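You operate a simulated robot arm through the tools that you are given. There is no shell and no other tool. Be economical: measure what you need, move in short steps, check, and stop when the job is done.

The job below is to be done with a simulated two-armed robot. You get a single attempt, and the scene is never put back.

JOB
Record the blue bag's zip, then the red cloth rubbed on the desk; lay it back and stop.
Fine: REC first; one hand holds the bag still while the other runs the zip shut; the take reads GOOD.

Only the result counts: the job must be done as asked and must still hold three seconds after the hand-in. Knocking over, shifting, dropping, spilling or breaking anything else fails it. Flat cloth is picked up by pressing the open fingertips on it (5 to 10 N) and closing them slowly along it; thin cloth reads only 2 to 8 mm in the jaws.

ROBOT AND FRAMES
Two 7-joint arms with two-finger parallel grippers on one trunk, on a base that drives. Base frame: it is fixed to the floor where the robot stands at the start and does not move with it; the origin is under the middle of the robot, x ahead of it, y to its left, z up. Lengths are in mm, angles in rad, forces in N, time in s.
The left shoulder is at the start at [70, 133, 1201], the right one opposite. With the tool pointing down near the work surface each hand reaches from about 100 to 600 mm from the robot's upright axis, wherever it stands, measured 20 degrees to its own side. Places, roughly: red cloth (16x9x7 cm) [0, -500, 800]; zip of the blue zip bag [200, -200, 800]. Payload 1.57 kg a hand.
The TCP of each hand is the grasp point between the finger pads, 30 mm short of the fingertips. In the tool frame z runs along the fingers and y along their closing line. Largest opening 80 mm; finger width 17, thickness 12; the body of the gripper, 40 by 82 mm, starts 80 mm behind the TCP.
Orientation is that of the tool frame in the base frame, as a unit quaternion [w, x, y, z]. With the fingers straight down and closing along the base's y, the tool's x points along the base's -x, its y along +y and its z along -z.

CONTROLS
- The arms move only by the tool jog_arm. It takes "left_increments", "right_increments" or both (then of equal length, played together; a hand with none holds still); each is one flat list of numbers, 7 for each row, row after row: the shift along the tool's x, y, z in units of 40 mm (1.0 is 40 mm), then the turn, a rotation vector about the tool's x, y, z in units of 6 degrees (1.0 is 6 degrees), then the finger opening in mm, from 0 to 80. In form: [x, y, z, ax, ay, az, jaw, x, y, z, ax, ay, az, jaw, ...]. A call has 1 to 10 rows; each row shifts and turns the commanded pose from where the row before left it, along the tool's axes as they then stand. A call with a number of a shift or a turn outside -1 to 1 is refused whole. A row lasts 0.2 s, in which the tool goes at most 50 mm and 0.15 rad; a call with a longer step from one row to the next is refused whole, and so is a gripper value outside its range. Where a pose cannot be reached the arm comes as near as it can. A force on the tool above 90 N (or 10 N above the force at the start of the call, whichever is more), or a blocked arm, ends the call early, and 0.2 s more pass. The fingers move at their own pace (about 153 mm/s each) and stop on an object; they squeeze with about 21 N. The grip force told is the motor's: it shows also when the fingers shut on nothing. Time passes only in rows, and 0.2 s behind the last, so rows that do not move let the fingers close. It gives the time, the measured TCP pose, the force on the tool (base axes), the opening and the grip force at its end, in the units of the frame above (readings bear some noise), with the torque about the TCP (base axes, N m) and any sound that the robot's microphone picked up, and new pictures: "views" is both (left out), scene, wrist or none (wrist: the cameras of the hands that moved).
- Cameras (640 x 400 px; columns grow to the right, rows downward): "scene" is now at [98.2, -66, 1412.4]; the picture's right is [-0.81, -0.59, 0.00], its down [-0.42, 0.58, -0.70] and it looks along [0.41, -0.56, -0.72] (base axes); focal length 292 px, centre (320, 200). "left" rides on the left gripper at [72, 7, -122] in its tool frame; the picture's right is [-0.09, 1.00, 0.00], its down [-0.84, -0.08, -0.54] and it looks along [-0.54, -0.05, 0.84] (tool axes); focal length 238 px, centre (320, 200). "right" rides on the right gripper at [72, -7, -122] in its tool frame; the picture's right is [0.09, 1.00, 0.00], its down [-0.84, 0.08, -0.54] and it looks along [-0.54, 0.05, 0.84] (tool axes); focal length 238 px, centre (320, 200). There is no depth. A picture from a camera that has moved, and an enlarged one, comes with that camera's place and axes in the base frame and with its lens.
- lift_body(by): slides the trunk up (or, below 0, down) by that many mm; the arms and the scene camera ride with it, the base frame stays. It gives what a move gives, with no picture.
- steer(legs): drives the robot by 1 to 6 legs, each [ahead, left, turn to the left] in mm, mm and rad, along the robot's own axes; the way and the turn of a leg run together, so that a leg with both is an arc; at most 1500 mm and 3.142 rad a leg. The arms and the cameras ride along, it lands a little off, and it stops where it bumps. It gives what a move gives, and a new picture of the scene camera.
- pan_tilt(pan, tilt): turns the head with the scene camera to pan (to the left, within 1.501 rad either way) and tilt (down, from -0.506 to 1.204), counted from straight ahead of the robot. It gives what a move gives, and a new picture of the scene camera.
- inspect(camera, box): a new picture of the part [left, top, right, bottom] of that camera's present view, enlarged. The clock stands still meanwhile.
- finish_job(): hands the job in; it is judged then, once.

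Work in short steps. Places have to be worked out from the pictures, the camera data and where the tool is seen: move nearer, look again, correct. Check each grasp and each placing, and mend what went wrong. You have 120 turns and 260 pictures in all, those below and enlarged ones among them. Open the grippers and draw the arms clear of the work before you hand the job in, unless the task says otherwise; then end with one line.

The tools are called after ">>>" as a command line: name --argument value ..., lists and objects as JSON in quotes. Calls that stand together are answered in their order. jog_arm: Moves the arms, as the interface text tells. Its arguments: {"type":"object","properties":{"left_increments":{"type":"array"},"right_increments":{"type":"array"},"views":{"type":"string","enum":["both","scene","wrist","none"]}},"required":[]} The other tools are called the same way: lift_body (by) slides the trunk up or down; steer (legs) drives the base; pan_tilt (pan, tilt) turns the head that bears the scene camera; inspect (camera, box) takes an enlarged picture of a part of a camera's view; finish_job () hands the job in.

At the start:

```text
clock: 0.0
left_tcp_pos: [381.3, -76.6, 1074.3]
left_tool_rot: [0.0, -0.001, 1.0, 0.0]
left_ft_force: [-0.2, 0.2, 0.7]
left_moment: [0.01, 0.02, -0.01]
left_gripper_width: 79.8
left_grasp_force: 0.1
right_tcp_pos: [306.8, -468.4, 1110.1]
right_tool_rot: [0.0, 0.0, 1.0, 0.0]
right_ft_force: [0.5, 0.5, -0.1]
right_moment: [-0.02, 0.0, 0.01]
right_gripper_width: 80.2
right_grasp_force: 0.1
trunk travel left (down, up): [-775.0, 165.0]
robot x, y, heading: [-0.6, -0.2, -0.003]
head pan, tilt: [-0.942, 0.799]
```

scene: 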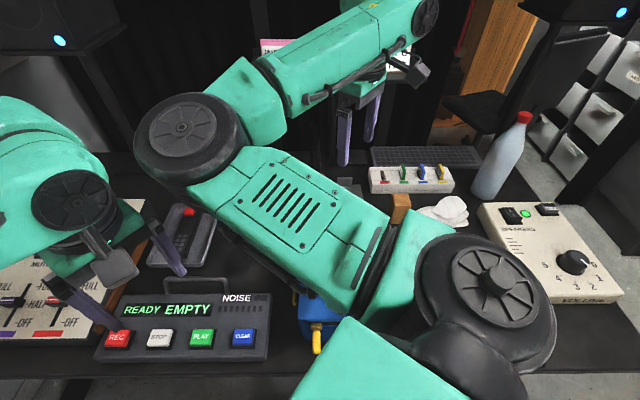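
right: 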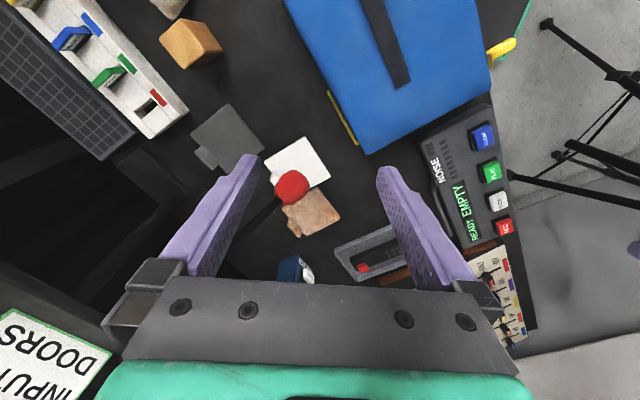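
left: 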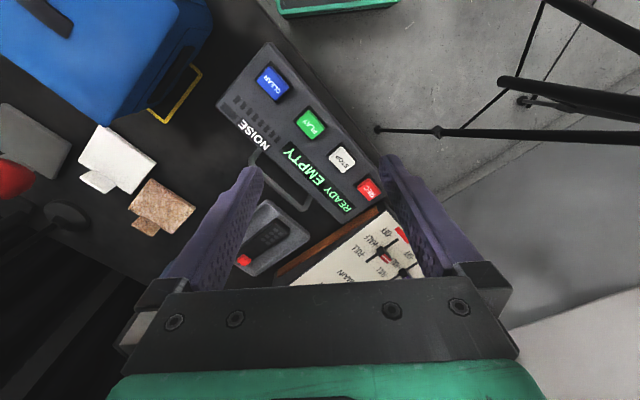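

The arms hide much of the desk; I first enlarge the views to read the labels on the equipment.

>>> inspect --camera "left" --box '[0, 0, 420, 290]'

>>> inspect --camera "right" --box '[0, 0, 540, 350]'

>>> inspect --camera "scene" --box '[340, 80, 640, 320]'

>>> pan_tilt --pan -1.45 --tilt 0.7

>>> pan_tilt --pan -0.4 --tilt 0.8

```text
1.38 times, centred on (210, 145) of left
camera zoom: at [309.1, -71.2, 1195.6], right [0.09, 1.0, 0.0], down [0.84, -0.08, 0.54], along [0.54, -0.05, -0.84], focal length 329 px, centre (472, 276)
```

zoom: 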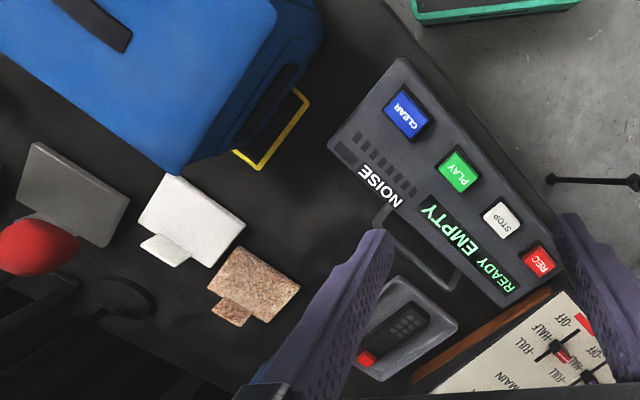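

```text
1.14 times, centred on (270, 175) of right
camera zoom: at [234.8, -475.4, 1232.8], right [-0.09, 1.0, 0.0], down [0.84, 0.08, 0.54], along [0.54, 0.05, -0.84], focal length 272 px, centre (377, 229)
```

zoom: 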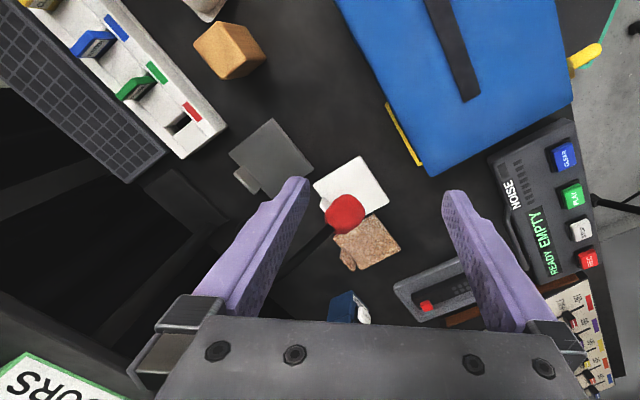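

```text
1.67 times, centred on (490, 200) of scene
camera zoom: at [98.2, -66.0, 1412.4], right [-0.81, -0.59, 0.0], down [-0.42, 0.58, -0.7], along [0.41, -0.56, -0.72], focal length 486 px, centre (37, 200)
```

zoom: 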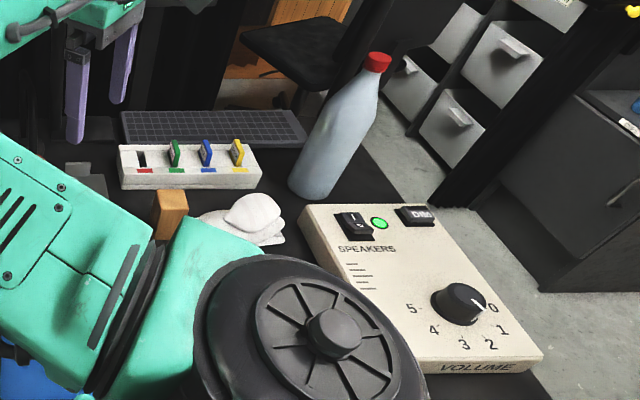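

```text
clock: 0.9
left_tcp_pos: [381.8, -76.4, 1073.8]
left_tool_rot: [0.0, 0.0, 1.0, 0.0]
left_ft_force: [0.0, 0.3, 0.0]
left_moment: [-0.02, 0.03, 0.01]
left_gripper_width: 80.0
left_grasp_force: 0.1
right_tcp_pos: [306.6, -467.1, 1110.7]
right_tool_rot: [0.0, 0.0, 1.0, 0.0]
right_ft_force: [0.8, 0.2, 1.0]
right_moment: [-0.05, 0.03, 0.01]
right_gripper_width: 80.0
right_grasp_force: 0.1
trunk travel left (down, up): [-775.0, 165.0]
robot x, y, heading: [-0.1, 3.7, -0.0]
head pan, tilt: [-1.45, 0.7]
camera scene: at [61.1, -85.1, 1420.7], right [-0.99, -0.12, 0.0], down [-0.08, 0.64, -0.76], along [0.09, -0.76, -0.64], focal length 292 px, centre (320, 200)
```

scene: 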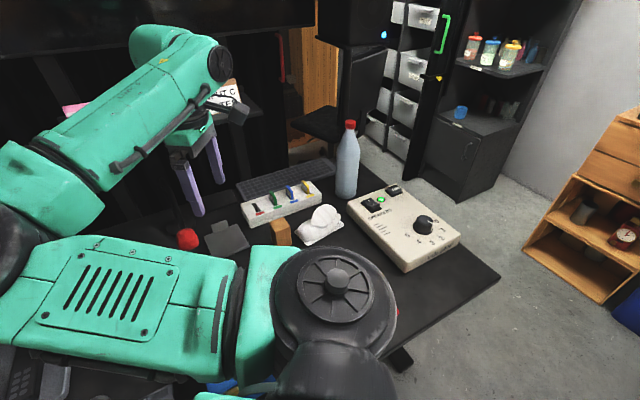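

```text
clock: 2.2
left_tcp_pos: [382.4, -77.1, 1074.3]
left_tool_rot: [0.0, -0.002, 1.0, 0.0]
left_ft_force: [0.2, -0.5, -0.5]
left_moment: [-0.02, -0.03, 0.04]
left_gripper_width: 80.2
left_grasp_force: 0.1
right_tcp_pos: [307.2, -467.7, 1112.1]
right_tool_rot: [-0.001, 0.001, 1.0, 0.0]
right_ft_force: [0.0, -0.2, -0.6]
right_moment: [0.0, 0.0, -0.01]
right_gripper_width: 80.1
right_grasp_force: 0.1
trunk travel left (down, up): [-775.0, 165.0]
robot x, y, heading: [-0.7, 0.1, 0.002]
head pan, tilt: [-0.4, 0.799]
camera scene: at [125.0, -32.3, 1412.4], right [-0.39, -0.92, 0.0], down [-0.66, 0.28, -0.7], along [0.64, -0.27, -0.72], focal length 292 px, centre (320, 200)
```

scene: 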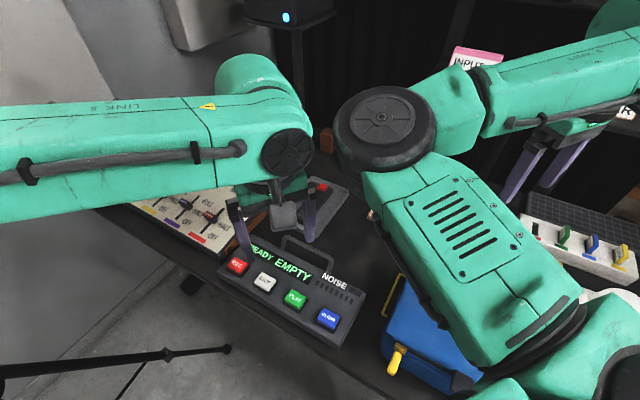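

The desk lies along a line turned about 53° to the right (REC at about [552, 7], CLEAR at [347, -148]). I turn the robot partway to face it, arms high, and look for signs.

>>> steer --legs '[[0, 0, -0.45]]'

```text
clock: 4.0
left_tcp_pos: [310.0, -235.7, 1074.5]
left_tool_rot: [-0.001, 0.222, 0.975, -0.001]
left_ft_force: [-0.3, 0.3, 0.8]
left_moment: [0.01, -0.02, -0.03]
left_gripper_width: 80.3
left_grasp_force: 0.0
right_tcp_pos: [73.6, -554.0, 1111.0]
right_tool_rot: [0.0, 0.222, 0.975, -0.001]
right_ft_force: [0.2, -0.1, -0.5]
right_moment: [-0.03, 0.0, 0.01]
right_gripper_width: 79.8
right_grasp_force: 0.1
trunk travel left (down, up): [-775.0, 165.0]
robot x, y, heading: [4.5, -1.0, -0.451]
head pan, tilt: [-0.4, 0.799]
camera scene: at [99.4, -82.8, 1412.4], right [-0.75, -0.66, 0.0], down [-0.47, 0.54, -0.7], along [0.46, -0.52, -0.72], focal length 292 px, centre (320, 200)
```

scene: 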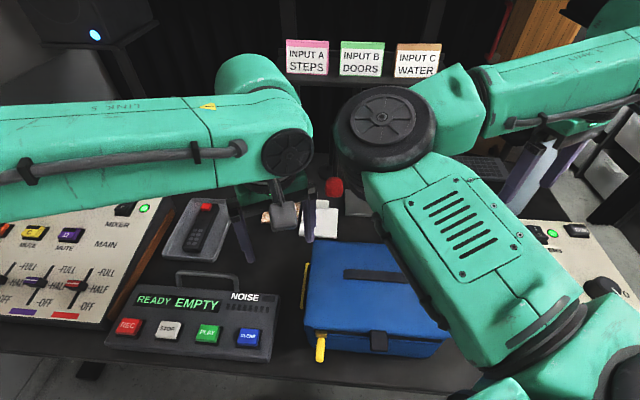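

>>> steer --legs '[[0, 0, -0.48]]'

>>> pan_tilt --pan 0.0 --tilt 0.8

```text
clock: 5.7
left_tcp_pos: [169.1, -351.2, 1073.9]
left_tool_rot: [0.0, 0.445, 0.896, -0.001]
left_ft_force: [-0.1, -0.2, 0.3]
left_moment: [-0.02, 0.01, 0.0]
left_gripper_width: 80.0
left_grasp_force: 0.1
right_tcp_pos: [-187.4, -526.5, 1111.0]
right_tool_rot: [0.0, 0.446, 0.895, 0.0]
right_ft_force: [0.9, -0.1, 0.1]
right_moment: [-0.02, 0.01, 0.02]
right_gripper_width: 80.1
right_grasp_force: 0.1
trunk travel left (down, up): [-775.0, 165.0]
robot x, y, heading: [-0.5, 5.6, -0.923]
head pan, tilt: [-0.4, 0.799]
camera scene: at [51.1, -118.8, 1412.4], right [-0.97, -0.25, 0.0], down [-0.18, 0.69, -0.7], along [0.17, -0.68, -0.72], focal length 292 px, centre (320, 200)
```

scene: 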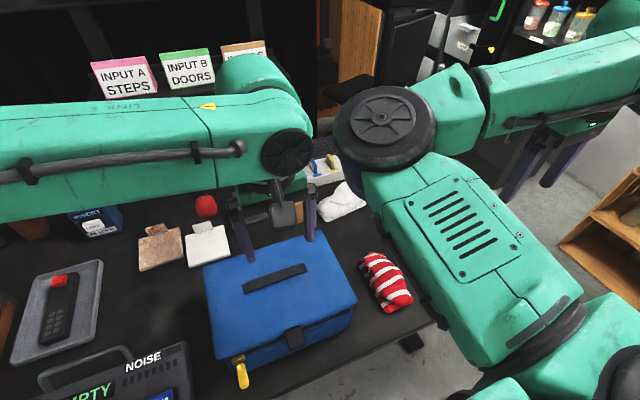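

```text
clock: 6.6
left_tcp_pos: [168.7, -350.8, 1074.6]
left_tool_rot: [0.001, 0.444, 0.896, 0.0]
left_ft_force: [-0.4, -0.3, -0.5]
left_moment: [0.0, 0.0, 0.02]
left_gripper_width: 80.0
left_grasp_force: 0.0
right_tcp_pos: [-187.7, -527.3, 1111.9]
right_tool_rot: [0.0, 0.445, 0.895, 0.001]
right_ft_force: [-0.1, 0.0, -0.4]
right_moment: [-0.01, 0.03, 0.0]
right_gripper_width: 80.0
right_grasp_force: 0.0
trunk travel left (down, up): [-775.0, 165.0]
robot x, y, heading: [-1.4, -1.3, -0.925]
head pan, tilt: [0.0, 0.799]
camera scene: at [79.3, -105.2, 1412.4], right [-0.8, -0.6, 0.0], down [-0.43, 0.57, -0.7], along [0.42, -0.56, -0.72], focal length 292 px, centre (320, 200)
```

scene: 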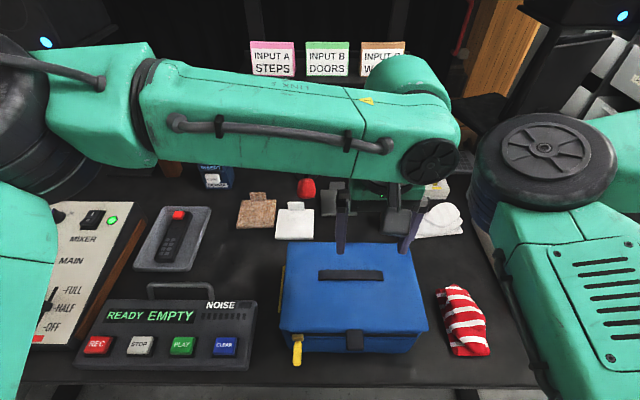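

Now facing the desk: the bag is right ahead with a yellow zip pull at its left end, and the red striped cloth is at right. I move the left hand to the left to free the view and read the mixer, recorder and speaker panel.

>>> jog_arm --left_increments '[0, 1, 0, 0, 0, 0, 80, 0, 1, 0, 0, 0, 0, 80, 0, 1, 0, 0, 0, 0, 80, 0, 1, 0, 0, 0, 0, 80, 0, 1, 0, 0, 0, 0, 80, 0, 1, 0, 0, 0, 0, 80, 0, 1, 0, 0, 0, 0, 80]' --views "both"

>>> pan_tilt --pan 0.5 --tilt 0.8

>>> pan_tilt --pan -0.6 --tilt 0.8

```text
clock: 8.2
left_tcp_pos: [392.3, -179.6, 1073.9]
left_tool_rot: [0.0, 0.445, 0.895, -0.001]
left_ft_force: [0.9, -0.5, -0.3]
left_moment: [0.01, 0.0, 0.0]
left_gripper_width: 79.9
left_grasp_force: 0.1
right_tcp_pos: [-187.0, -525.4, 1111.4]
right_tool_rot: [-0.001, 0.445, 0.895, 0.0]
right_ft_force: [0.1, 0.0, -0.3]
right_moment: [-0.02, 0.01, -0.01]
right_gripper_width: 80.0
right_grasp_force: 0.1
trunk travel left (down, up): [-775.0, 165.0]
robot x, y, heading: [0.0, -4.8, -0.924]
head pan, tilt: [0.0, 0.799]
camera scene: at [80.7, -103.3, 1412.5], right [-0.8, -0.6, 0.0], down [-0.43, 0.57, -0.7], along [0.42, -0.56, -0.72], focal length 292 px, centre (320, 200)
camera left: at [353.8, -118.8, 1195.1], right [0.85, 0.53, 0.0], down [0.44, -0.71, 0.54], along [0.29, -0.46, -0.84], focal length 238 px, centre (320, 200)
```

scene: 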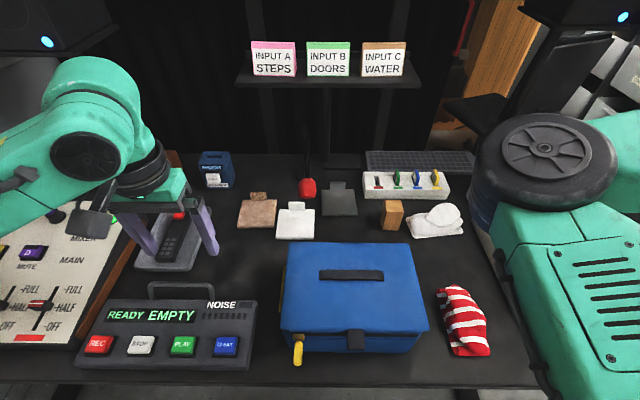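
left: 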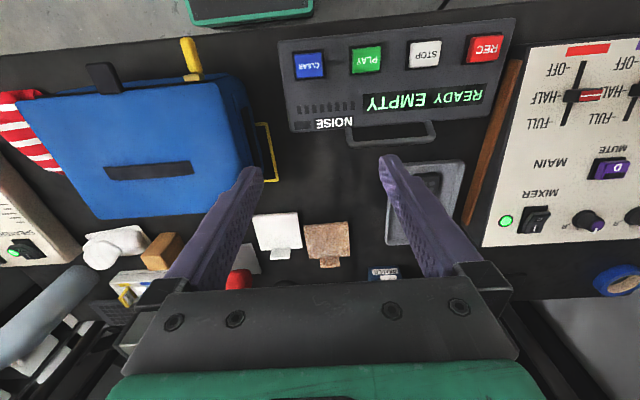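

```text
clock: 9.1
left_tcp_pos: [391.4, -181.6, 1073.7]
left_tool_rot: [0.0, 0.445, 0.896, 0.0]
left_ft_force: [-0.5, 0.4, 0.1]
left_moment: [-0.01, 0.03, 0.03]
left_gripper_width: 80.0
left_grasp_force: 0.2
right_tcp_pos: [-187.3, -527.3, 1111.7]
right_tool_rot: [0.001, 0.446, 0.895, 0.0]
right_ft_force: [-0.7, -0.4, 0.1]
right_moment: [0.02, -0.02, 0.03]
right_gripper_width: 80.0
right_grasp_force: 0.1
trunk travel left (down, up): [-775.0, 165.0]
robot x, y, heading: [-0.9, 1.6, -0.925]
head pan, tilt: [0.499, 0.799]
camera scene: at [104.2, -74.2, 1412.4], right [-0.41, -0.91, 0.0], down [-0.65, 0.3, -0.7], along [0.64, -0.29, -0.72], focal length 292 px, centre (320, 200)
```

scene: 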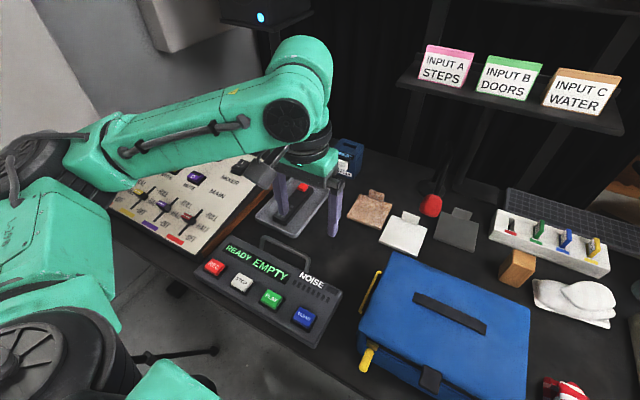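

```text
clock: 10.4
left_tcp_pos: [391.9, -181.2, 1074.5]
left_tool_rot: [0.0, 0.444, 0.896, -0.001]
left_ft_force: [-0.1, -0.8, 0.0]
left_moment: [-0.01, 0.03, 0.01]
left_gripper_width: 80.1
left_grasp_force: 0.1
right_tcp_pos: [-186.9, -526.4, 1111.6]
right_tool_rot: [0.0, 0.445, 0.895, 0.001]
right_ft_force: [0.0, -0.5, -0.9]
right_moment: [0.02, 0.0, -0.01]
right_gripper_width: 80.1
right_grasp_force: 0.0
trunk travel left (down, up): [-775.0, 165.0]
robot x, y, heading: [-1.5, -0.2, -0.926]
head pan, tilt: [-0.6, 0.799]
camera scene: at [34.8, -121.3, 1412.4], right [-1.0, -0.05, 0.0], down [-0.03, 0.72, -0.7], along [0.03, -0.7, -0.72], focal length 292 px, centre (320, 200)
```

scene: 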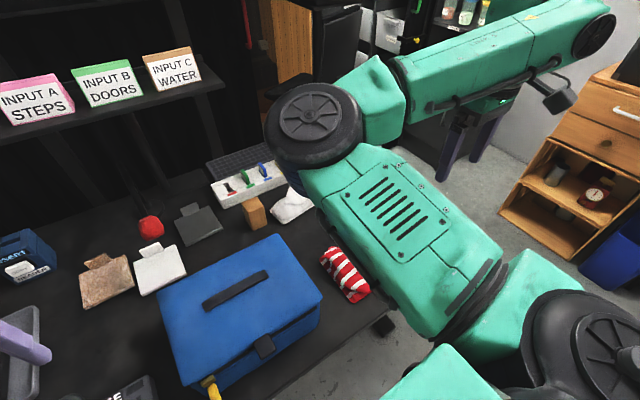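

Several mixer channels may matter; I look at the mixer and recorder closely.

>>> pan_tilt --pan 0.6 --tilt 0.85

>>> inspect --camera "scene" --box '[100, 120, 390, 310]'

>>> inspect --camera "left" --box '[270, 10, 640, 290]'

>>> inspect --camera "right" --box '[0, 0, 640, 400]'

```text
clock: 11.8
left_tcp_pos: [391.9, -181.3, 1073.2]
left_tool_rot: [-0.001, 0.445, 0.895, 0.0]
left_ft_force: [0.1, -0.7, 0.8]
left_moment: [-0.01, -0.03, -0.01]
left_gripper_width: 79.9
left_grasp_force: 0.0
right_tcp_pos: [-187.3, -526.6, 1110.9]
right_tool_rot: [0.0, 0.446, 0.895, 0.0]
right_ft_force: [-0.6, 0.3, 0.0]
right_moment: [0.0, 0.02, 0.01]
right_gripper_width: 80.1
right_grasp_force: 0.0
trunk travel left (down, up): [-775.0, 165.0]
robot x, y, heading: [2.2, -1.2, -0.924]
head pan, tilt: [0.6, 0.85]
camera scene: at [105.0, -65.6, 1408.4], right [-0.32, -0.95, 0.0], down [-0.71, 0.24, -0.66], along [0.63, -0.21, -0.75], focal length 292 px, centre (320, 200)
```

scene: 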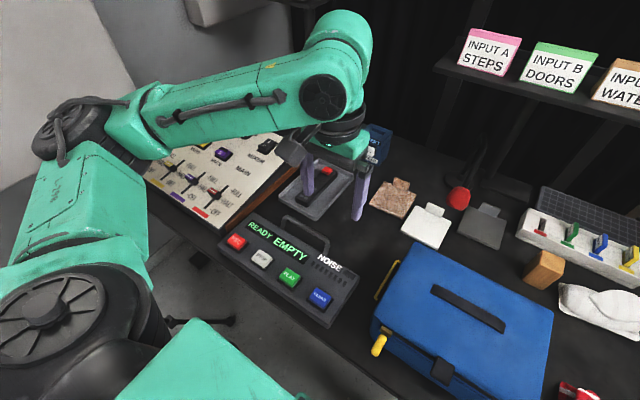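

```text
2.11 times, centred on (245, 215) of scene
camera zoom: at [105.0, -65.6, 1408.4], right [-0.32, -0.95, 0.0], down [-0.71, 0.24, -0.66], along [0.63, -0.21, -0.75], focal length 614 px, centre (478, 168)
```

zoom: 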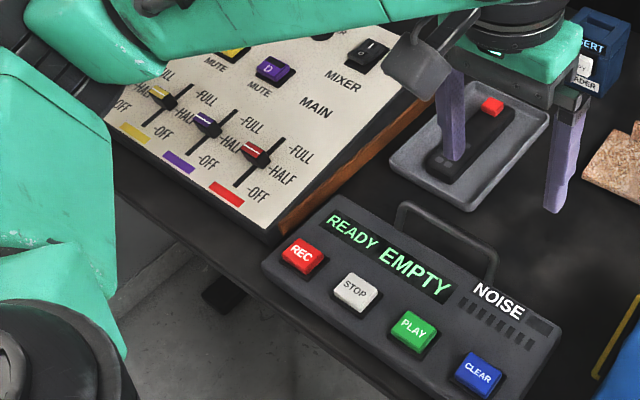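

```text
1.43 times, centred on (455, 150) of left
camera zoom: at [352.4, -120.9, 1195.2], right [0.85, 0.53, 0.0], down [0.44, -0.71, 0.54], along [0.29, -0.46, -0.84], focal length 340 px, centre (127, 271)
```

zoom: 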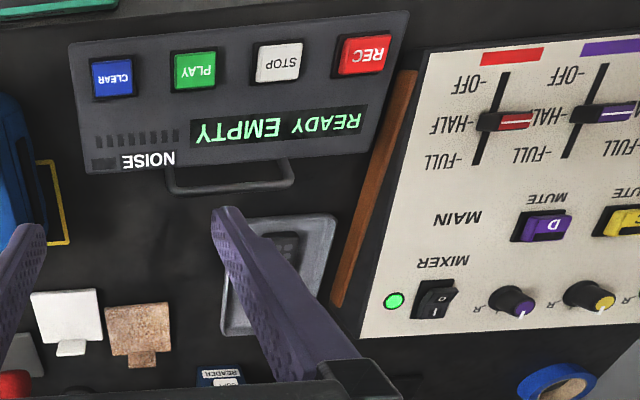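

```text
1.00 times, centred on (320, 200) of right
camera zoom: at [-236.3, -474.7, 1232.8], right [0.74, 0.67, 0.0], down [0.57, -0.62, 0.54], along [0.37, -0.4, -0.84], focal length 238 px, centre (320, 200)
```

zoom: 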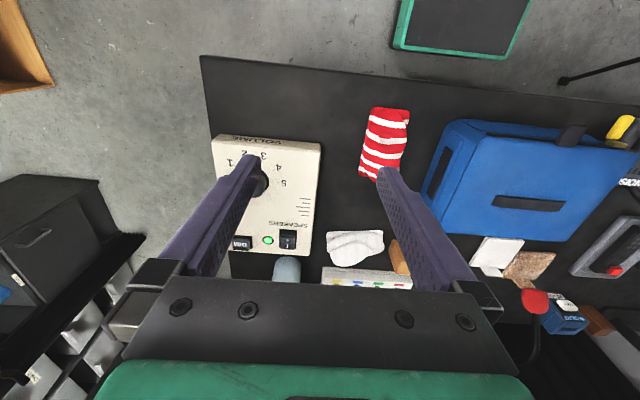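

I zoom on the bag, zip and cloth.

>>> pan_tilt --pan 0.0 --tilt 0.95

>>> inspect --camera "scene" --box '[260, 180, 500, 330]'

>>> inspect --camera "left" --box '[60, 20, 300, 190]'

>>> inspect --camera "right" --box '[400, 80, 640, 240]'

```text
clock: 12.8
left_tcp_pos: [391.4, -180.4, 1073.9]
left_tool_rot: [0.0, 0.444, 0.896, -0.001]
left_ft_force: [0.6, 0.5, 0.3]
left_moment: [0.0, 0.05, 0.01]
left_gripper_width: 80.1
left_grasp_force: 0.0
right_tcp_pos: [-189.0, -526.9, 1111.4]
right_tool_rot: [0.0, 0.445, 0.895, 0.001]
right_ft_force: [0.1, -0.1, -0.4]
right_moment: [-0.01, 0.0, 0.04]
right_gripper_width: 79.8
right_grasp_force: 0.1
trunk travel left (down, up): [-775.0, 165.0]
robot x, y, heading: [-2.9, -2.3, -0.922]
head pan, tilt: [0.0, 0.949]
camera scene: at [74.9, -98.6, 1400.9], right [-0.8, -0.6, 0.0], down [-0.49, 0.65, -0.58], along [0.35, -0.46, -0.81], focal length 292 px, centre (320, 200)
```

scene: 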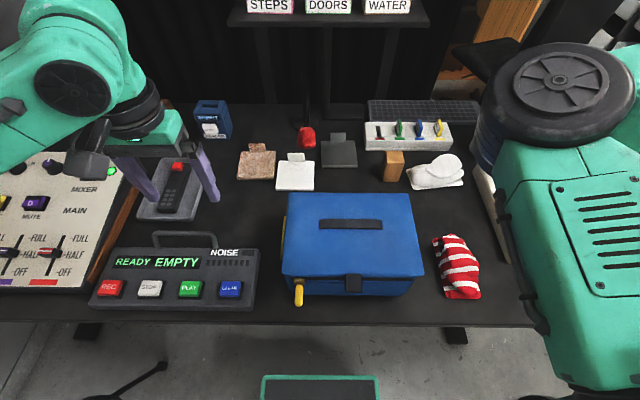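

```text
2.67 times, centred on (380, 255) of scene
camera zoom: at [74.9, -98.6, 1400.9], right [-0.8, -0.6, 0.0], down [-0.49, 0.65, -0.58], along [0.35, -0.46, -0.81], focal length 778 px, centre (160, 53)
```

zoom: 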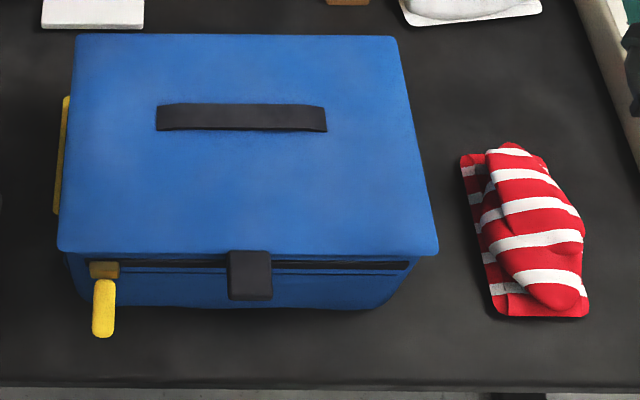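

```text
2.35 times, centred on (180, 105) of left
camera zoom: at [352.4, -120.8, 1195.2], right [0.85, 0.53, 0.0], down [0.44, -0.71, 0.54], along [0.29, -0.46, -0.84], focal length 561 px, centre (649, 424)
```

zoom: 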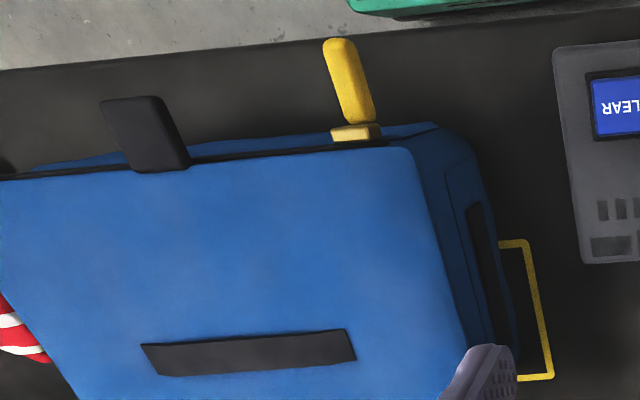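

```text
2.50 times, centred on (520, 160) of right
camera zoom: at [-236.2, -474.6, 1232.9], right [0.74, 0.67, 0.0], down [0.57, -0.62, 0.54], along [0.37, -0.4, -0.84], focal length 596 px, centre (-180, 300)
```

zoom: 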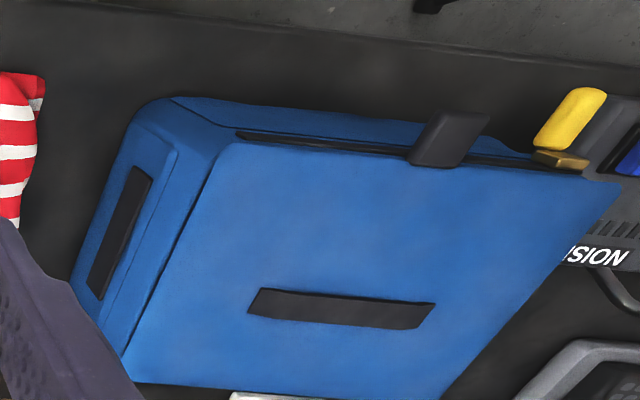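

Triangulated in the robot's own axes (f ahead, l left): zip slider about (327, 42, 842), its yellow pull sticking out to (288, 41, 829), bag top at z≈855 with front edge f≈337, black tab at l≈-65 above the zip. REC is around f 327, l 443. I move the left hand toward REC and the right hand in front of the bag, both high.

>>> jog_arm --left_increments '[0.2, 1, 0, 0, 0, 0, 80, 0.2, 1, 0, 0, 0, 0, 80, 0.2, 1, 0, 0, 0, 0, 80, 0.2, 1, 0, 0, 0, 0, 80, 0.2, 1, 0, 0, 0, 0, 80, 0.2, 1, 0, 0, 0, 0, 40, 0, 0, 0, 0, 0, 0, 0, 0, 0, 0, 0, 0, 0, 0, 0, 0, 0, 0, 0, 0, 0, 0, 0, 0, 0, 0, 0, 0]' --right_increments '[0, 1, 0, 0, 0, 0, 80, 0, 1, 0, 0, 0, 0, 80, 0, 1, 0, 0, 0, 0, 80, 0, 1, 0, 0, 0, 0, 80, 0, 1, 0, 0, 0, 0, 80, 0, 1, 0, 0, 0, 0, 80, 0, 1, 0, 0, 0, 0, 80, 0, 1, 0, 0, 0, 0, 80, 0, 1, 0, 0, 0, 0, 80, 0, 1, 0, 0, 0, 0, 80]'

```text
clock: 15.0
left_tcp_pos: [556.2, 3.9, 1074.5]
left_tool_rot: [0.0, 0.444, 0.896, -0.001]
left_ft_force: [-0.6, -0.4, -0.4]
left_moment: [0.04, 0.01, 0.02]
left_gripper_width: 0.0
left_grasp_force: 21.0
right_tcp_pos: [-124.1, -478.7, 1111.4]
right_tool_rot: [0.0, 0.445, 0.895, 0.0]
right_ft_force: [0.1, 0.3, 0.3]
right_moment: [-0.02, 0.0, 0.02]
right_gripper_width: 80.2
right_grasp_force: 0.0
right hand out of reach, approached as far as the arm can: row 3, 4, 5, 6, 7, 8, 9, 10
trunk travel left (down, up): [-775.0, 165.0]
robot x, y, heading: [4.2, 1.0, -0.924]
head pan, tilt: [0.0, 0.949]
camera scene: at [74.8, -98.7, 1400.9], right [-0.8, -0.6, 0.0], down [-0.49, 0.65, -0.58], along [0.35, -0.46, -0.81], focal length 292 px, centre (320, 200)
camera right: at [-174.2, -427.5, 1232.6], right [0.74, 0.67, 0.0], down [0.57, -0.62, 0.54], along [0.37, -0.4, -0.84], focal length 238 px, centre (320, 200)
camera left: at [515.8, 63.4, 1195.0], right [0.85, 0.53, 0.0], down [0.44, -0.71, 0.54], along [0.29, -0.46, -0.84], focal length 238 px, centre (320, 200)
```

scene: 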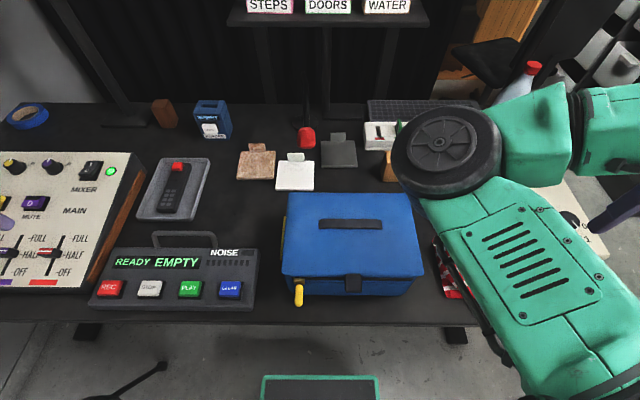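
right: 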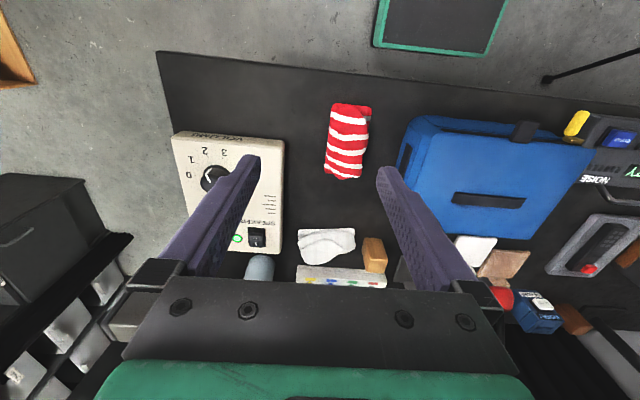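
left: 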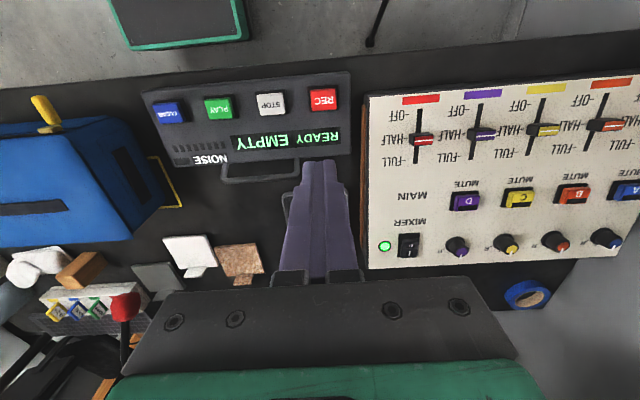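

The right hand stalled at l≈-388 (a limit at that height). I let it settle downward a little to see whether the commanded pose becomes reachable.

>>> jog_arm --right_increments '[0, 0, 0.5, 0, 0, 0, 80, 0, 0, 0.5, 0, 0, 0, 80, 0, 0, 0.5, 0, 0, 0, 80]' --views "scene"

```text
clock: 15.8
left_tcp_pos: [555.3, 4.2, 1073.4]
left_tool_rot: [0.0, 0.444, 0.896, -0.001]
left_ft_force: [-0.8, -0.3, 0.4]
left_moment: [0.01, 0.01, 0.02]
left_gripper_width: 0.0
left_grasp_force: 20.9
right_tcp_pos: [-129.3, -480.5, 1051.6]
right_tool_rot: [0.0, 0.446, 0.895, -0.001]
right_ft_force: [-0.5, 0.6, 0.9]
right_moment: [-0.01, 0.01, 0.03]
right_gripper_width: 79.8
right_grasp_force: 0.0
right hand out of reach, approached as far as the arm can: row 3
trunk travel left (down, up): [-775.0, 165.0]
robot x, y, heading: [-4.2, -0.4, -0.925]
head pan, tilt: [0.0, 0.949]
camera scene: at [74.6, -98.8, 1400.9], right [-0.8, -0.6, 0.0], down [-0.49, 0.65, -0.58], along [0.35, -0.46, -0.81], focal length 292 px, centre (320, 200)
```

scene: 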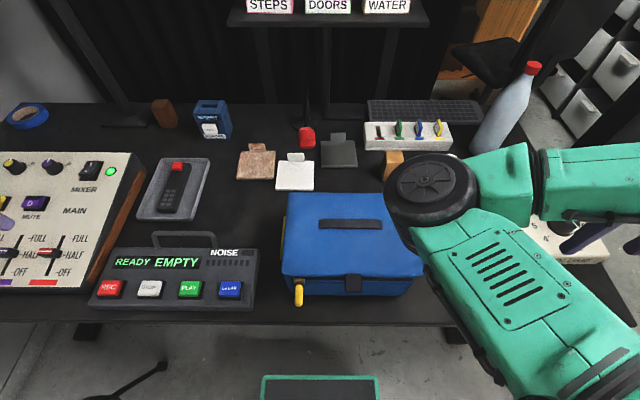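

The arm stays put laterally, likely a wrist-turn limit. I test a lateral move together with a yaw.

>>> jog_arm --right_increments '[0, 0.5, 0, 0, 0, 1, 80, 0, 0.5, 0, 0, 0, 1, 80, 0, 0.5, 0, 0, 0, 1, 80]' --views "none"

>>> jog_arm --right_increments '[0, 0.5, 0, 0, 0, -1, 80, 0, 0.5, 0, 0, 0, -1, 80, 0, 0.5, 0, 0, 0, -1, 80]' --views "none"

```text
clock: 16.6
left_tcp_pos: [555.6, 2.2, 1074.0]
left_tool_rot: [0.001, 0.445, 0.896, 0.0]
left_ft_force: [0.2, 0.8, 0.0]
left_moment: [0.02, -0.02, -0.01]
left_gripper_width: 0.0
left_grasp_force: 21.2
right_tcp_pos: [-141.8, -476.8, 1052.2]
right_tool_rot: [0.0, 0.58, 0.815, -0.001]
right_ft_force: [-0.4, -0.5, -0.4]
right_moment: [0.0, -0.03, 0.0]
right_gripper_width: 80.0
right_grasp_force: 0.0
right hand out of reach, approached as far as the arm can: row 1, 2, 3
trunk travel left (down, up): [-775.0, 165.0]
robot x, y, heading: [1.5, 0.6, -0.916]
head pan, tilt: [0.0, 0.949]
```

```text
clock: 17.4
left_tcp_pos: [555.4, 3.9, 1074.2]
left_tool_rot: [0.0, 0.444, 0.896, -0.001]
left_ft_force: [0.4, 0.9, 0.7]
left_moment: [0.03, 0.02, 0.02]
left_gripper_width: 0.1
left_grasp_force: 21.4
right_tcp_pos: [-143.5, -473.9, 1056.6]
right_tool_rot: [0.0, 0.445, 0.896, 0.0]
right_ft_force: [-0.1, 0.1, 0.3]
right_moment: [-0.03, -0.02, -0.03]
right_gripper_width: 80.5
right_grasp_force: 0.1
right hand out of reach, approached as far as the arm can: row 1, 2, 3
trunk travel left (down, up): [-775.0, 165.0]
robot x, y, heading: [0.4, -0.2, -0.919]
head pan, tilt: [0.0, 0.949]
```

The limit is the elbow fold (wrist ~350 mm from the shoulder). Raising the trunk 100 mm gives the arms room over the near part of the desk.

>>> lift_body --by 100

>>> jog_arm --right_increments '[0, 0.5, 1, 0, 0, 0, 80, 0, 0.5, 1, 0, 0, 0, 80, 0, 0.5, 1, 0, 0, 0, 80, 0, 1, 0, 0, 0, 0, 80, 0, 1, 0, 0, 0, 0, 80, 0, 1, 0, 0, 0, 0, 80]' --views "scene"

```text
clock: 18.8
left_tcp_pos: [554.3, 2.5, 1172.9]
left_tool_rot: [0.0, 0.444, 0.896, -0.001]
left_ft_force: [0.1, 0.7, -0.3]
left_moment: [0.03, -0.01, 0.01]
left_gripper_width: 0.0
left_grasp_force: 21.3
right_tcp_pos: [-142.5, -472.6, 1156.8]
right_tool_rot: [-0.001, 0.446, 0.895, 0.0]
right_ft_force: [-0.4, -0.4, 0.3]
right_moment: [0.01, 0.02, 0.01]
right_gripper_width: 79.9
right_grasp_force: 0.0
trunk travel left (down, up): [-875.0, 65.0]
robot x, y, heading: [0.4, -1.0, -0.928]
head pan, tilt: [0.0, 0.949]
```

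```text
clock: 20.4
left_tcp_pos: [555.4, 3.9, 1172.3]
left_tool_rot: [0.0, 0.445, 0.896, -0.001]
left_ft_force: [-0.2, 0.3, -0.4]
left_moment: [0.0, 0.01, -0.01]
left_gripper_width: 0.1
left_grasp_force: 20.9
right_tcp_pos: [-89.8, -510.3, 1006.0]
right_tool_rot: [-0.005, 0.466, 0.883, -0.048]
right_ft_force: [-0.3, -0.8, -0.4]
right_moment: [-0.06, 0.06, 0.02]
right_gripper_width: 80.1
right_grasp_force: 0.0
right hand out of reach, approached as far as the arm can: row 1, 2, 3, 4, 5, 6
trunk travel left (down, up): [-875.0, 65.0]
robot x, y, heading: [2.2, 0.0, -0.927]
head pan, tilt: [0.0, 0.949]
stopped in row 6 (right hand): the arm was blocked; the commanded pose is now the measured one
camera scene: at [75.1, -98.3, 1500.9], right [-0.8, -0.6, 0.0], down [-0.49, 0.65, -0.58], along [0.35, -0.46, -0.81], focal length 292 px, centre (320, 200)
```

scene: 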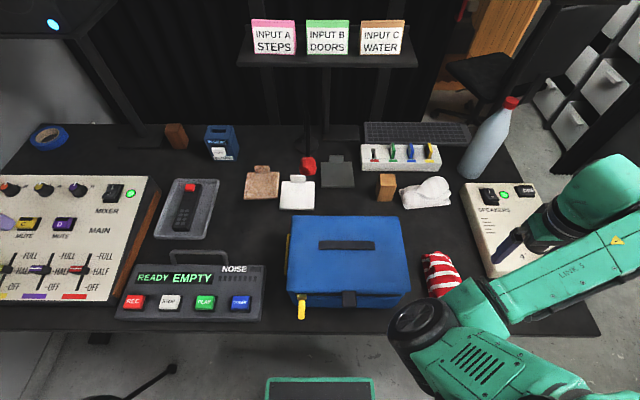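

The right elbow dropped low and something blocked; I raise the hand and reach it further out to straighten that arm, then look.

>>> jog_arm --right_increments '[0, 0, -1, 0, 0, 0, 80, 0, 0, -1, 0, 0, 0, 80, 0, 0, -1, 0, 0, 0, 80, -1, 0, 0, 0, 0, 0, 80, -1, 0, 0, 0, 0, 0, 80]' --views "scene"

```text
clock: 21.6
left_tcp_pos: [554.9, 0.5, 1172.7]
left_tool_rot: [0.0, 0.445, 0.895, 0.0]
left_ft_force: [0.3, -0.1, 0.3]
left_moment: [-0.02, 0.02, -0.01]
left_gripper_width: 0.1
left_grasp_force: 21.7
right_tcp_pos: [-50.3, -590.5, 1118.4]
right_tool_rot: [-0.006, 0.466, 0.884, -0.047]
right_ft_force: [-0.1, -0.1, -1.0]
right_moment: [0.01, -0.01, 0.01]
right_gripper_width: 79.9
right_grasp_force: 0.0
right hand out of reach, approached as far as the arm can: row 2, 3
trunk travel left (down, up): [-875.0, 65.0]
robot x, y, heading: [2.1, -3.3, -0.92]
head pan, tilt: [0.0, 0.949]
camera scene: at [75.9, -100.6, 1500.7], right [-0.8, -0.6, 0.0], down [-0.49, 0.65, -0.58], along [0.35, -0.46, -0.81], focal length 292 px, centre (320, 200)
```

scene: 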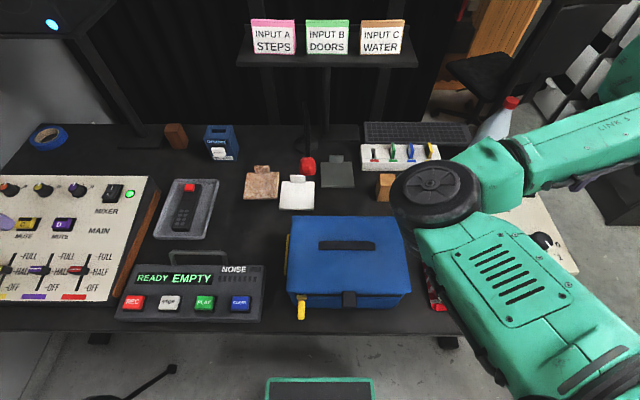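

>>> jog_arm --right_increments '[-1, 0, 0, 0, 0, 0, 80, -1, 0, 0, 0, 0, 0, 80, -0.7, 0.5, 0, 0, 0, 0, 80, 0, 1, 0, 0, 0, 0, 80, 0, 1, 0, 0, 0, 0, 80, 0, 1, 0, 0, 0, 0, 80]' --views "scene"

```text
clock: 23.0
left_tcp_pos: [555.5, 2.6, 1172.8]
left_tool_rot: [-0.001, 0.444, 0.896, 0.0]
left_ft_force: [-0.7, 0.2, -0.2]
left_moment: [0.01, -0.01, 0.02]
left_gripper_width: 0.0
left_grasp_force: 21.3
right_tcp_pos: [126.1, -597.7, 1111.1]
right_tool_rot: [-0.004, 0.466, 0.883, -0.047]
right_ft_force: [0.9, 0.1, -0.4]
right_moment: [0.01, -0.02, 0.0]
right_gripper_width: 80.0
right_grasp_force: 0.0
trunk travel left (down, up): [-875.0, 65.0]
robot x, y, heading: [-0.2, -2.1, -0.919]
head pan, tilt: [0.0, 0.949]
camera scene: at [74.9, -99.2, 1500.9], right [-0.8, -0.6, 0.0], down [-0.49, 0.65, -0.58], along [0.35, -0.46, -0.81], focal length 292 px, centre (320, 200)
```

scene: 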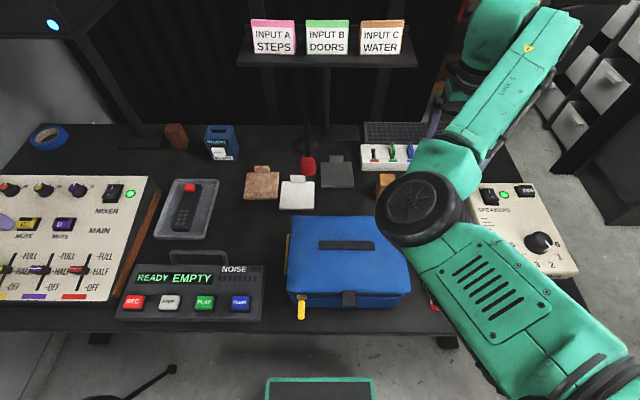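

>>> jog_arm --right_increments '[0, 1, 0, 0, 0, 0, 80, 0, 1, 0, 0, 0, 0, 80, 0, 1, 0, 0, 0, 0, 80, 0, 1, 0, 0, 0, 0, 80, 0, 1, 0, 0, 0, 0, 80, 0, 1, 0, 0, 0, 0, 80, 1, 0, 0, 0, 0, 0, 80, 1, 0, 0, 0, 0, 0, 80]' --views "scene"

```text
clock: 24.8
left_tcp_pos: [554.3, 4.0, 1172.9]
left_tool_rot: [0.001, 0.445, 0.896, 0.0]
left_ft_force: [0.2, 0.1, 0.1]
left_moment: [0.0, -0.01, -0.01]
left_gripper_width: 0.0
left_grasp_force: 20.9
right_tcp_pos: [244.3, -491.6, 1061.5]
right_tool_rot: [0.001, 0.474, 0.879, -0.054]
right_ft_force: [-0.7, 0.4, 0.2]
right_moment: [0.01, 0.02, -0.03]
right_gripper_width: 80.0
right_grasp_force: 0.1
right hand out of reach, approached as far as the arm can: row 5, 6, 7, 8
trunk travel left (down, up): [-875.0, 65.0]
robot x, y, heading: [-0.8, 3.1, -0.922]
head pan, tilt: [0.0, 0.949]
camera scene: at [74.0, -98.6, 1501.0], right [-0.8, -0.6, 0.0], down [-0.49, 0.65, -0.58], along [0.35, -0.46, -0.81], focal length 292 px, centre (320, 200)
```

scene: 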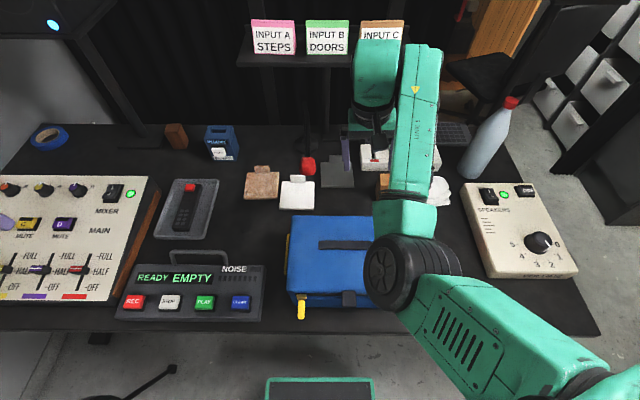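

The right arm is in an elbow-inside-low posture that would get in the way. I try swinging the elbow outward: lift the trunk the rest, move the hand back right, and yaw it.

>>> lift_body --by 60

>>> jog_arm --right_increments '[0, -1, 0, 0, 0, 0, 80, 0, -1, 0, 0, 0, -1, 80, 0, -1, 0, 0, 0, -1, 80, 0, 0, 0, 0, 0, -1, 80, 0, 0, 0, 0, 0, -1, 80, 0, 0, 0, 0, 0, -1, 80, 0, 0, 0, 0, 0, -1, 80, 0, 0, 0, 0, 0, -1, 80, 0, 0, 0, 0, 0, -1, 80, 0, 0, 0, 0, 0, -1, 80]' --views "scene"

```text
clock: 25.8
left_tcp_pos: [556.7, 3.0, 1232.6]
left_tool_rot: [0.0, 0.445, 0.896, -0.001]
left_ft_force: [0.9, -0.1, -0.3]
left_moment: [-0.01, -0.02, 0.0]
left_gripper_width: 0.0
left_grasp_force: 20.6
right_tcp_pos: [244.2, -489.4, 1118.1]
right_tool_rot: [-0.004, 0.472, 0.88, -0.057]
right_ft_force: [0.5, 0.3, -0.1]
right_moment: [0.0, 0.0, 0.01]
right_gripper_width: 80.1
right_grasp_force: 0.0
trunk travel left (down, up): [-935.0, 5.0]
robot x, y, heading: [-2.5, -3.1, -0.925]
head pan, tilt: [0.0, 0.949]
```

```text
clock: 28.0
left_tcp_pos: [556.2, 2.9, 1233.0]
left_tool_rot: [0.0, 0.445, 0.896, -0.002]
left_ft_force: [0.5, -0.7, -0.4]
left_moment: [0.0, 0.02, -0.02]
left_gripper_width: 0.3
left_grasp_force: 21.1
right_tcp_pos: [152.1, -552.4, 1126.0]
right_tool_rot: [-0.027, 0.015, 0.999, -0.041]
right_ft_force: [0.4, -0.3, -0.9]
right_moment: [-0.01, -0.03, -0.03]
right_gripper_width: 79.7
right_grasp_force: 0.0
trunk travel left (down, up): [-935.0, 5.0]
robot x, y, heading: [3.4, -2.4, -0.926]
head pan, tilt: [0.0, 0.949]
camera scene: at [74.9, -98.7, 1560.9], right [-0.8, -0.6, 0.0], down [-0.49, 0.65, -0.58], along [0.35, -0.46, -0.81], focal length 292 px, centre (320, 200)
```

scene: 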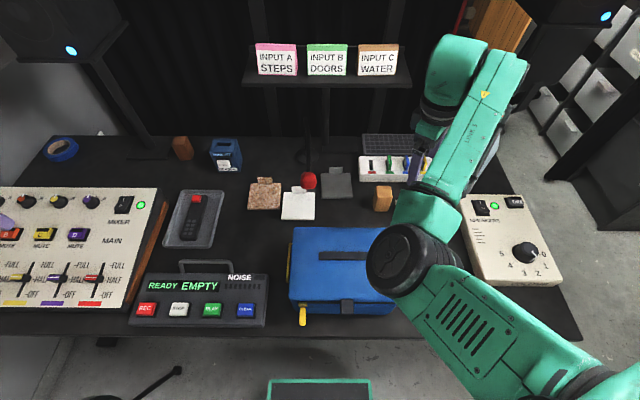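

The elbow-low posture suits a forward-tilted right hand, so the right hand will run the zip and the left hand will hold the bag top. I back the base 80 mm for room, lower the trunk 40 mm, and undo the yaw.

>>> steer --legs '[[-80, 0, 0]]'

>>> lift_body --by -40

>>> jog_arm --right_increments '[0, 0, 0, 0, 0, 1, 80, 0, 0, 0, 0, 0, 1, 80, 0, 0, 0, 0, 0, 1, 80, 0, 0, 0, 0, 0, 1, 80, 0, 0, 0, 0, 0, 1, 80, 0, 0, 0, 0, 0, 1, 80, 0, 0, 0, 0, 0, 1, 80, 0, 0, 0, 0, 0, 1, 80, 0, 0, 0, 0, 0, 0.5, 80]' --views "scene"

```text
clock: 29.0
left_tcp_pos: [512.0, 59.2, 1230.3]
left_tool_rot: [-0.004, 0.445, 0.895, 0.001]
left_ft_force: [0.5, -0.8, -0.5]
left_moment: [0.04, 0.03, 0.0]
left_gripper_width: 0.0
left_grasp_force: 21.3
right_tcp_pos: [108.8, -495.6, 1121.8]
right_tool_rot: [-0.03, 0.014, 0.999, -0.039]
right_ft_force: [0.0, 0.1, -0.2]
right_moment: [0.04, 0.04, -0.02]
right_gripper_width: 79.9
right_grasp_force: 0.0
trunk travel left (down, up): [-935.0, 5.0]
robot x, y, heading: [-49.2, 61.1, -0.92]
head pan, tilt: [0.0, 0.949]
camera scene: at [33.4, -43.7, 1559.9], right [-0.8, -0.6, 0.0], down [-0.49, 0.65, -0.58], along [0.35, -0.46, -0.82], focal length 292 px, centre (320, 200)
```

scene: 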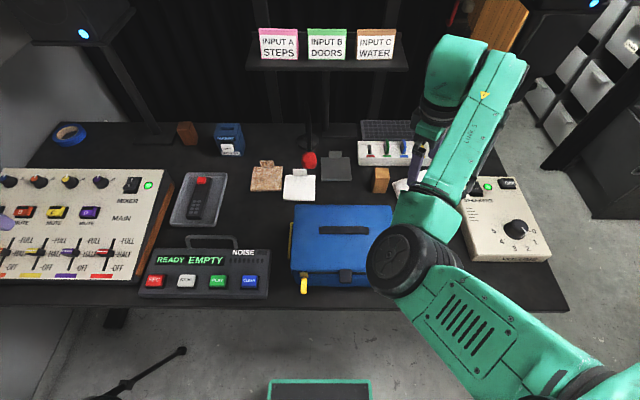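

```text
clock: 29.9
left_tcp_pos: [505.9, 68.7, 1194.8]
left_tool_rot: [0.0, 0.445, 0.896, -0.001]
left_ft_force: [-0.8, -0.1, -0.3]
left_moment: [-0.03, -0.01, -0.01]
left_gripper_width: 0.0
left_grasp_force: 21.2
right_tcp_pos: [101.8, -488.2, 1085.9]
right_tool_rot: [-0.028, 0.016, 0.999, -0.042]
right_ft_force: [-0.6, 0.6, 0.3]
right_moment: [-0.01, 0.0, -0.02]
right_gripper_width: 79.9
right_grasp_force: 0.0
trunk travel left (down, up): [-895.0, 45.0]
robot x, y, heading: [-45.4, 64.2, -0.921]
head pan, tilt: [0.0, 0.949]
```

```text
clock: 31.9
left_tcp_pos: [506.9, 67.6, 1193.1]
left_tool_rot: [0.002, 0.445, 0.896, -0.001]
left_ft_force: [0.4, 0.3, -0.2]
left_moment: [0.02, 0.01, 0.02]
left_gripper_width: 0.3
left_grasp_force: 20.8
right_tcp_pos: [101.4, -491.2, 1085.3]
right_tool_rot: [-0.008, 0.447, 0.893, -0.052]
right_ft_force: [-0.3, -0.4, -0.2]
right_moment: [-0.03, -0.07, 0.02]
right_gripper_width: 80.2
right_grasp_force: 0.0
trunk travel left (down, up): [-895.0, 45.0]
robot x, y, heading: [-49.8, 60.5, -0.92]
head pan, tilt: [0.0, 0.949]
camera scene: at [26.8, -35.1, 1520.9], right [-0.8, -0.6, 0.0], down [-0.49, 0.65, -0.58], along [0.35, -0.46, -0.81], focal length 292 px, centre (320, 200)
```

scene: 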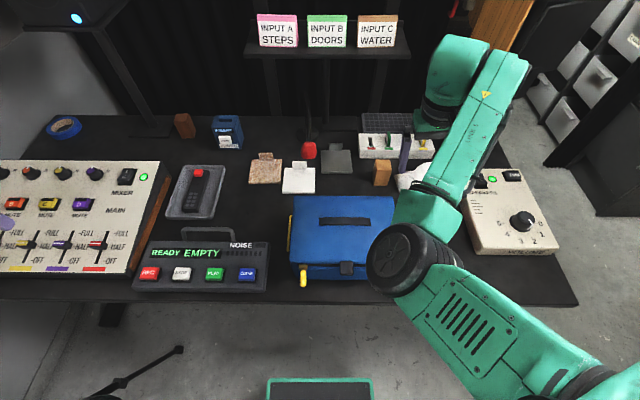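

Right hand at (f 453, l -215, z 1085). I tilt it 30° forward while retracting, watching the elbow.

>>> jog_arm --right_increments '[0.8, 0, 0, -0.2, -1, 0, 80, 0.8, 0, 0, -0.2, -1, 0, 80, 0.8, 0, 0, -0.2, -1, 0, 80, 0.8, 0, 0, -0.2, -1, 0, 80, 0.8, 0, 0, -0.2, -1, 0, 80]' --views "both"

```text
clock: 32.7
left_tcp_pos: [508.0, 67.7, 1193.8]
left_tool_rot: [0.0, 0.445, 0.896, -0.001]
left_ft_force: [-0.8, 0.1, 0.7]
left_moment: [-0.02, -0.01, -0.01]
left_gripper_width: 0.0
left_grasp_force: 21.0
right_tcp_pos: [23.4, -469.7, 1127.8]
right_tool_rot: [0.157, 0.441, 0.865, -0.179]
right_ft_force: [-0.3, 0.7, -0.2]
right_moment: [-0.03, 0.02, 0.02]
right_gripper_width: 79.7
right_grasp_force: 0.0
right hand out of reach, approached as far as the arm can: row 4
trunk travel left (down, up): [-895.0, 45.0]
robot x, y, heading: [-47.1, 59.0, -0.923]
head pan, tilt: [0.0, 0.949]
stopped in row 4 (right hand): the arm was blocked; the commanded pose is now the measured one
camera scene: at [26.7, -33.9, 1521.0], right [-0.8, -0.6, 0.0], down [-0.49, 0.65, -0.58], along [0.35, -0.46, -0.81], focal length 292 px, centre (320, 200)
camera right: at [-37.4, -368.8, 1206.0], right [0.76, 0.61, -0.21], down [0.47, -0.31, 0.83], along [0.44, -0.73, -0.52], focal length 238 px, centre (320, 200)
```

scene: 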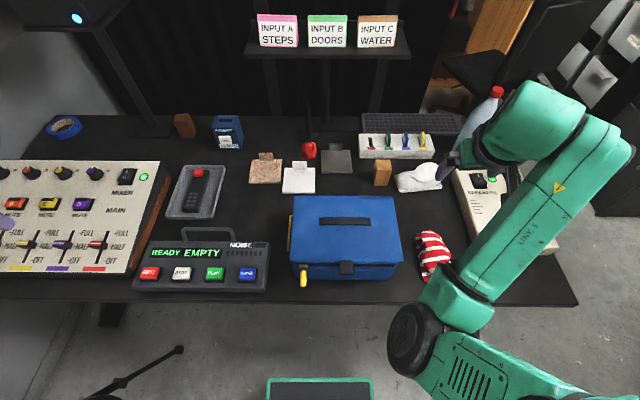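
right: 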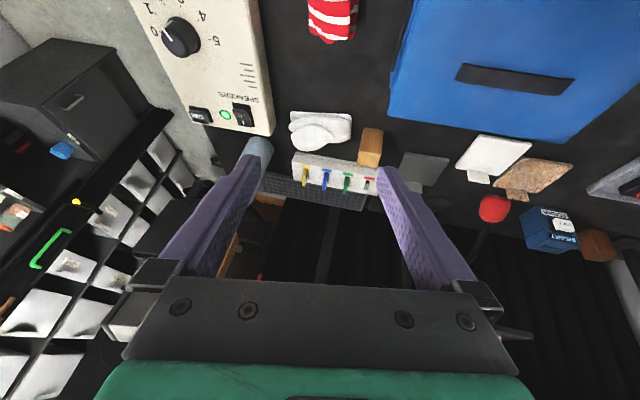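

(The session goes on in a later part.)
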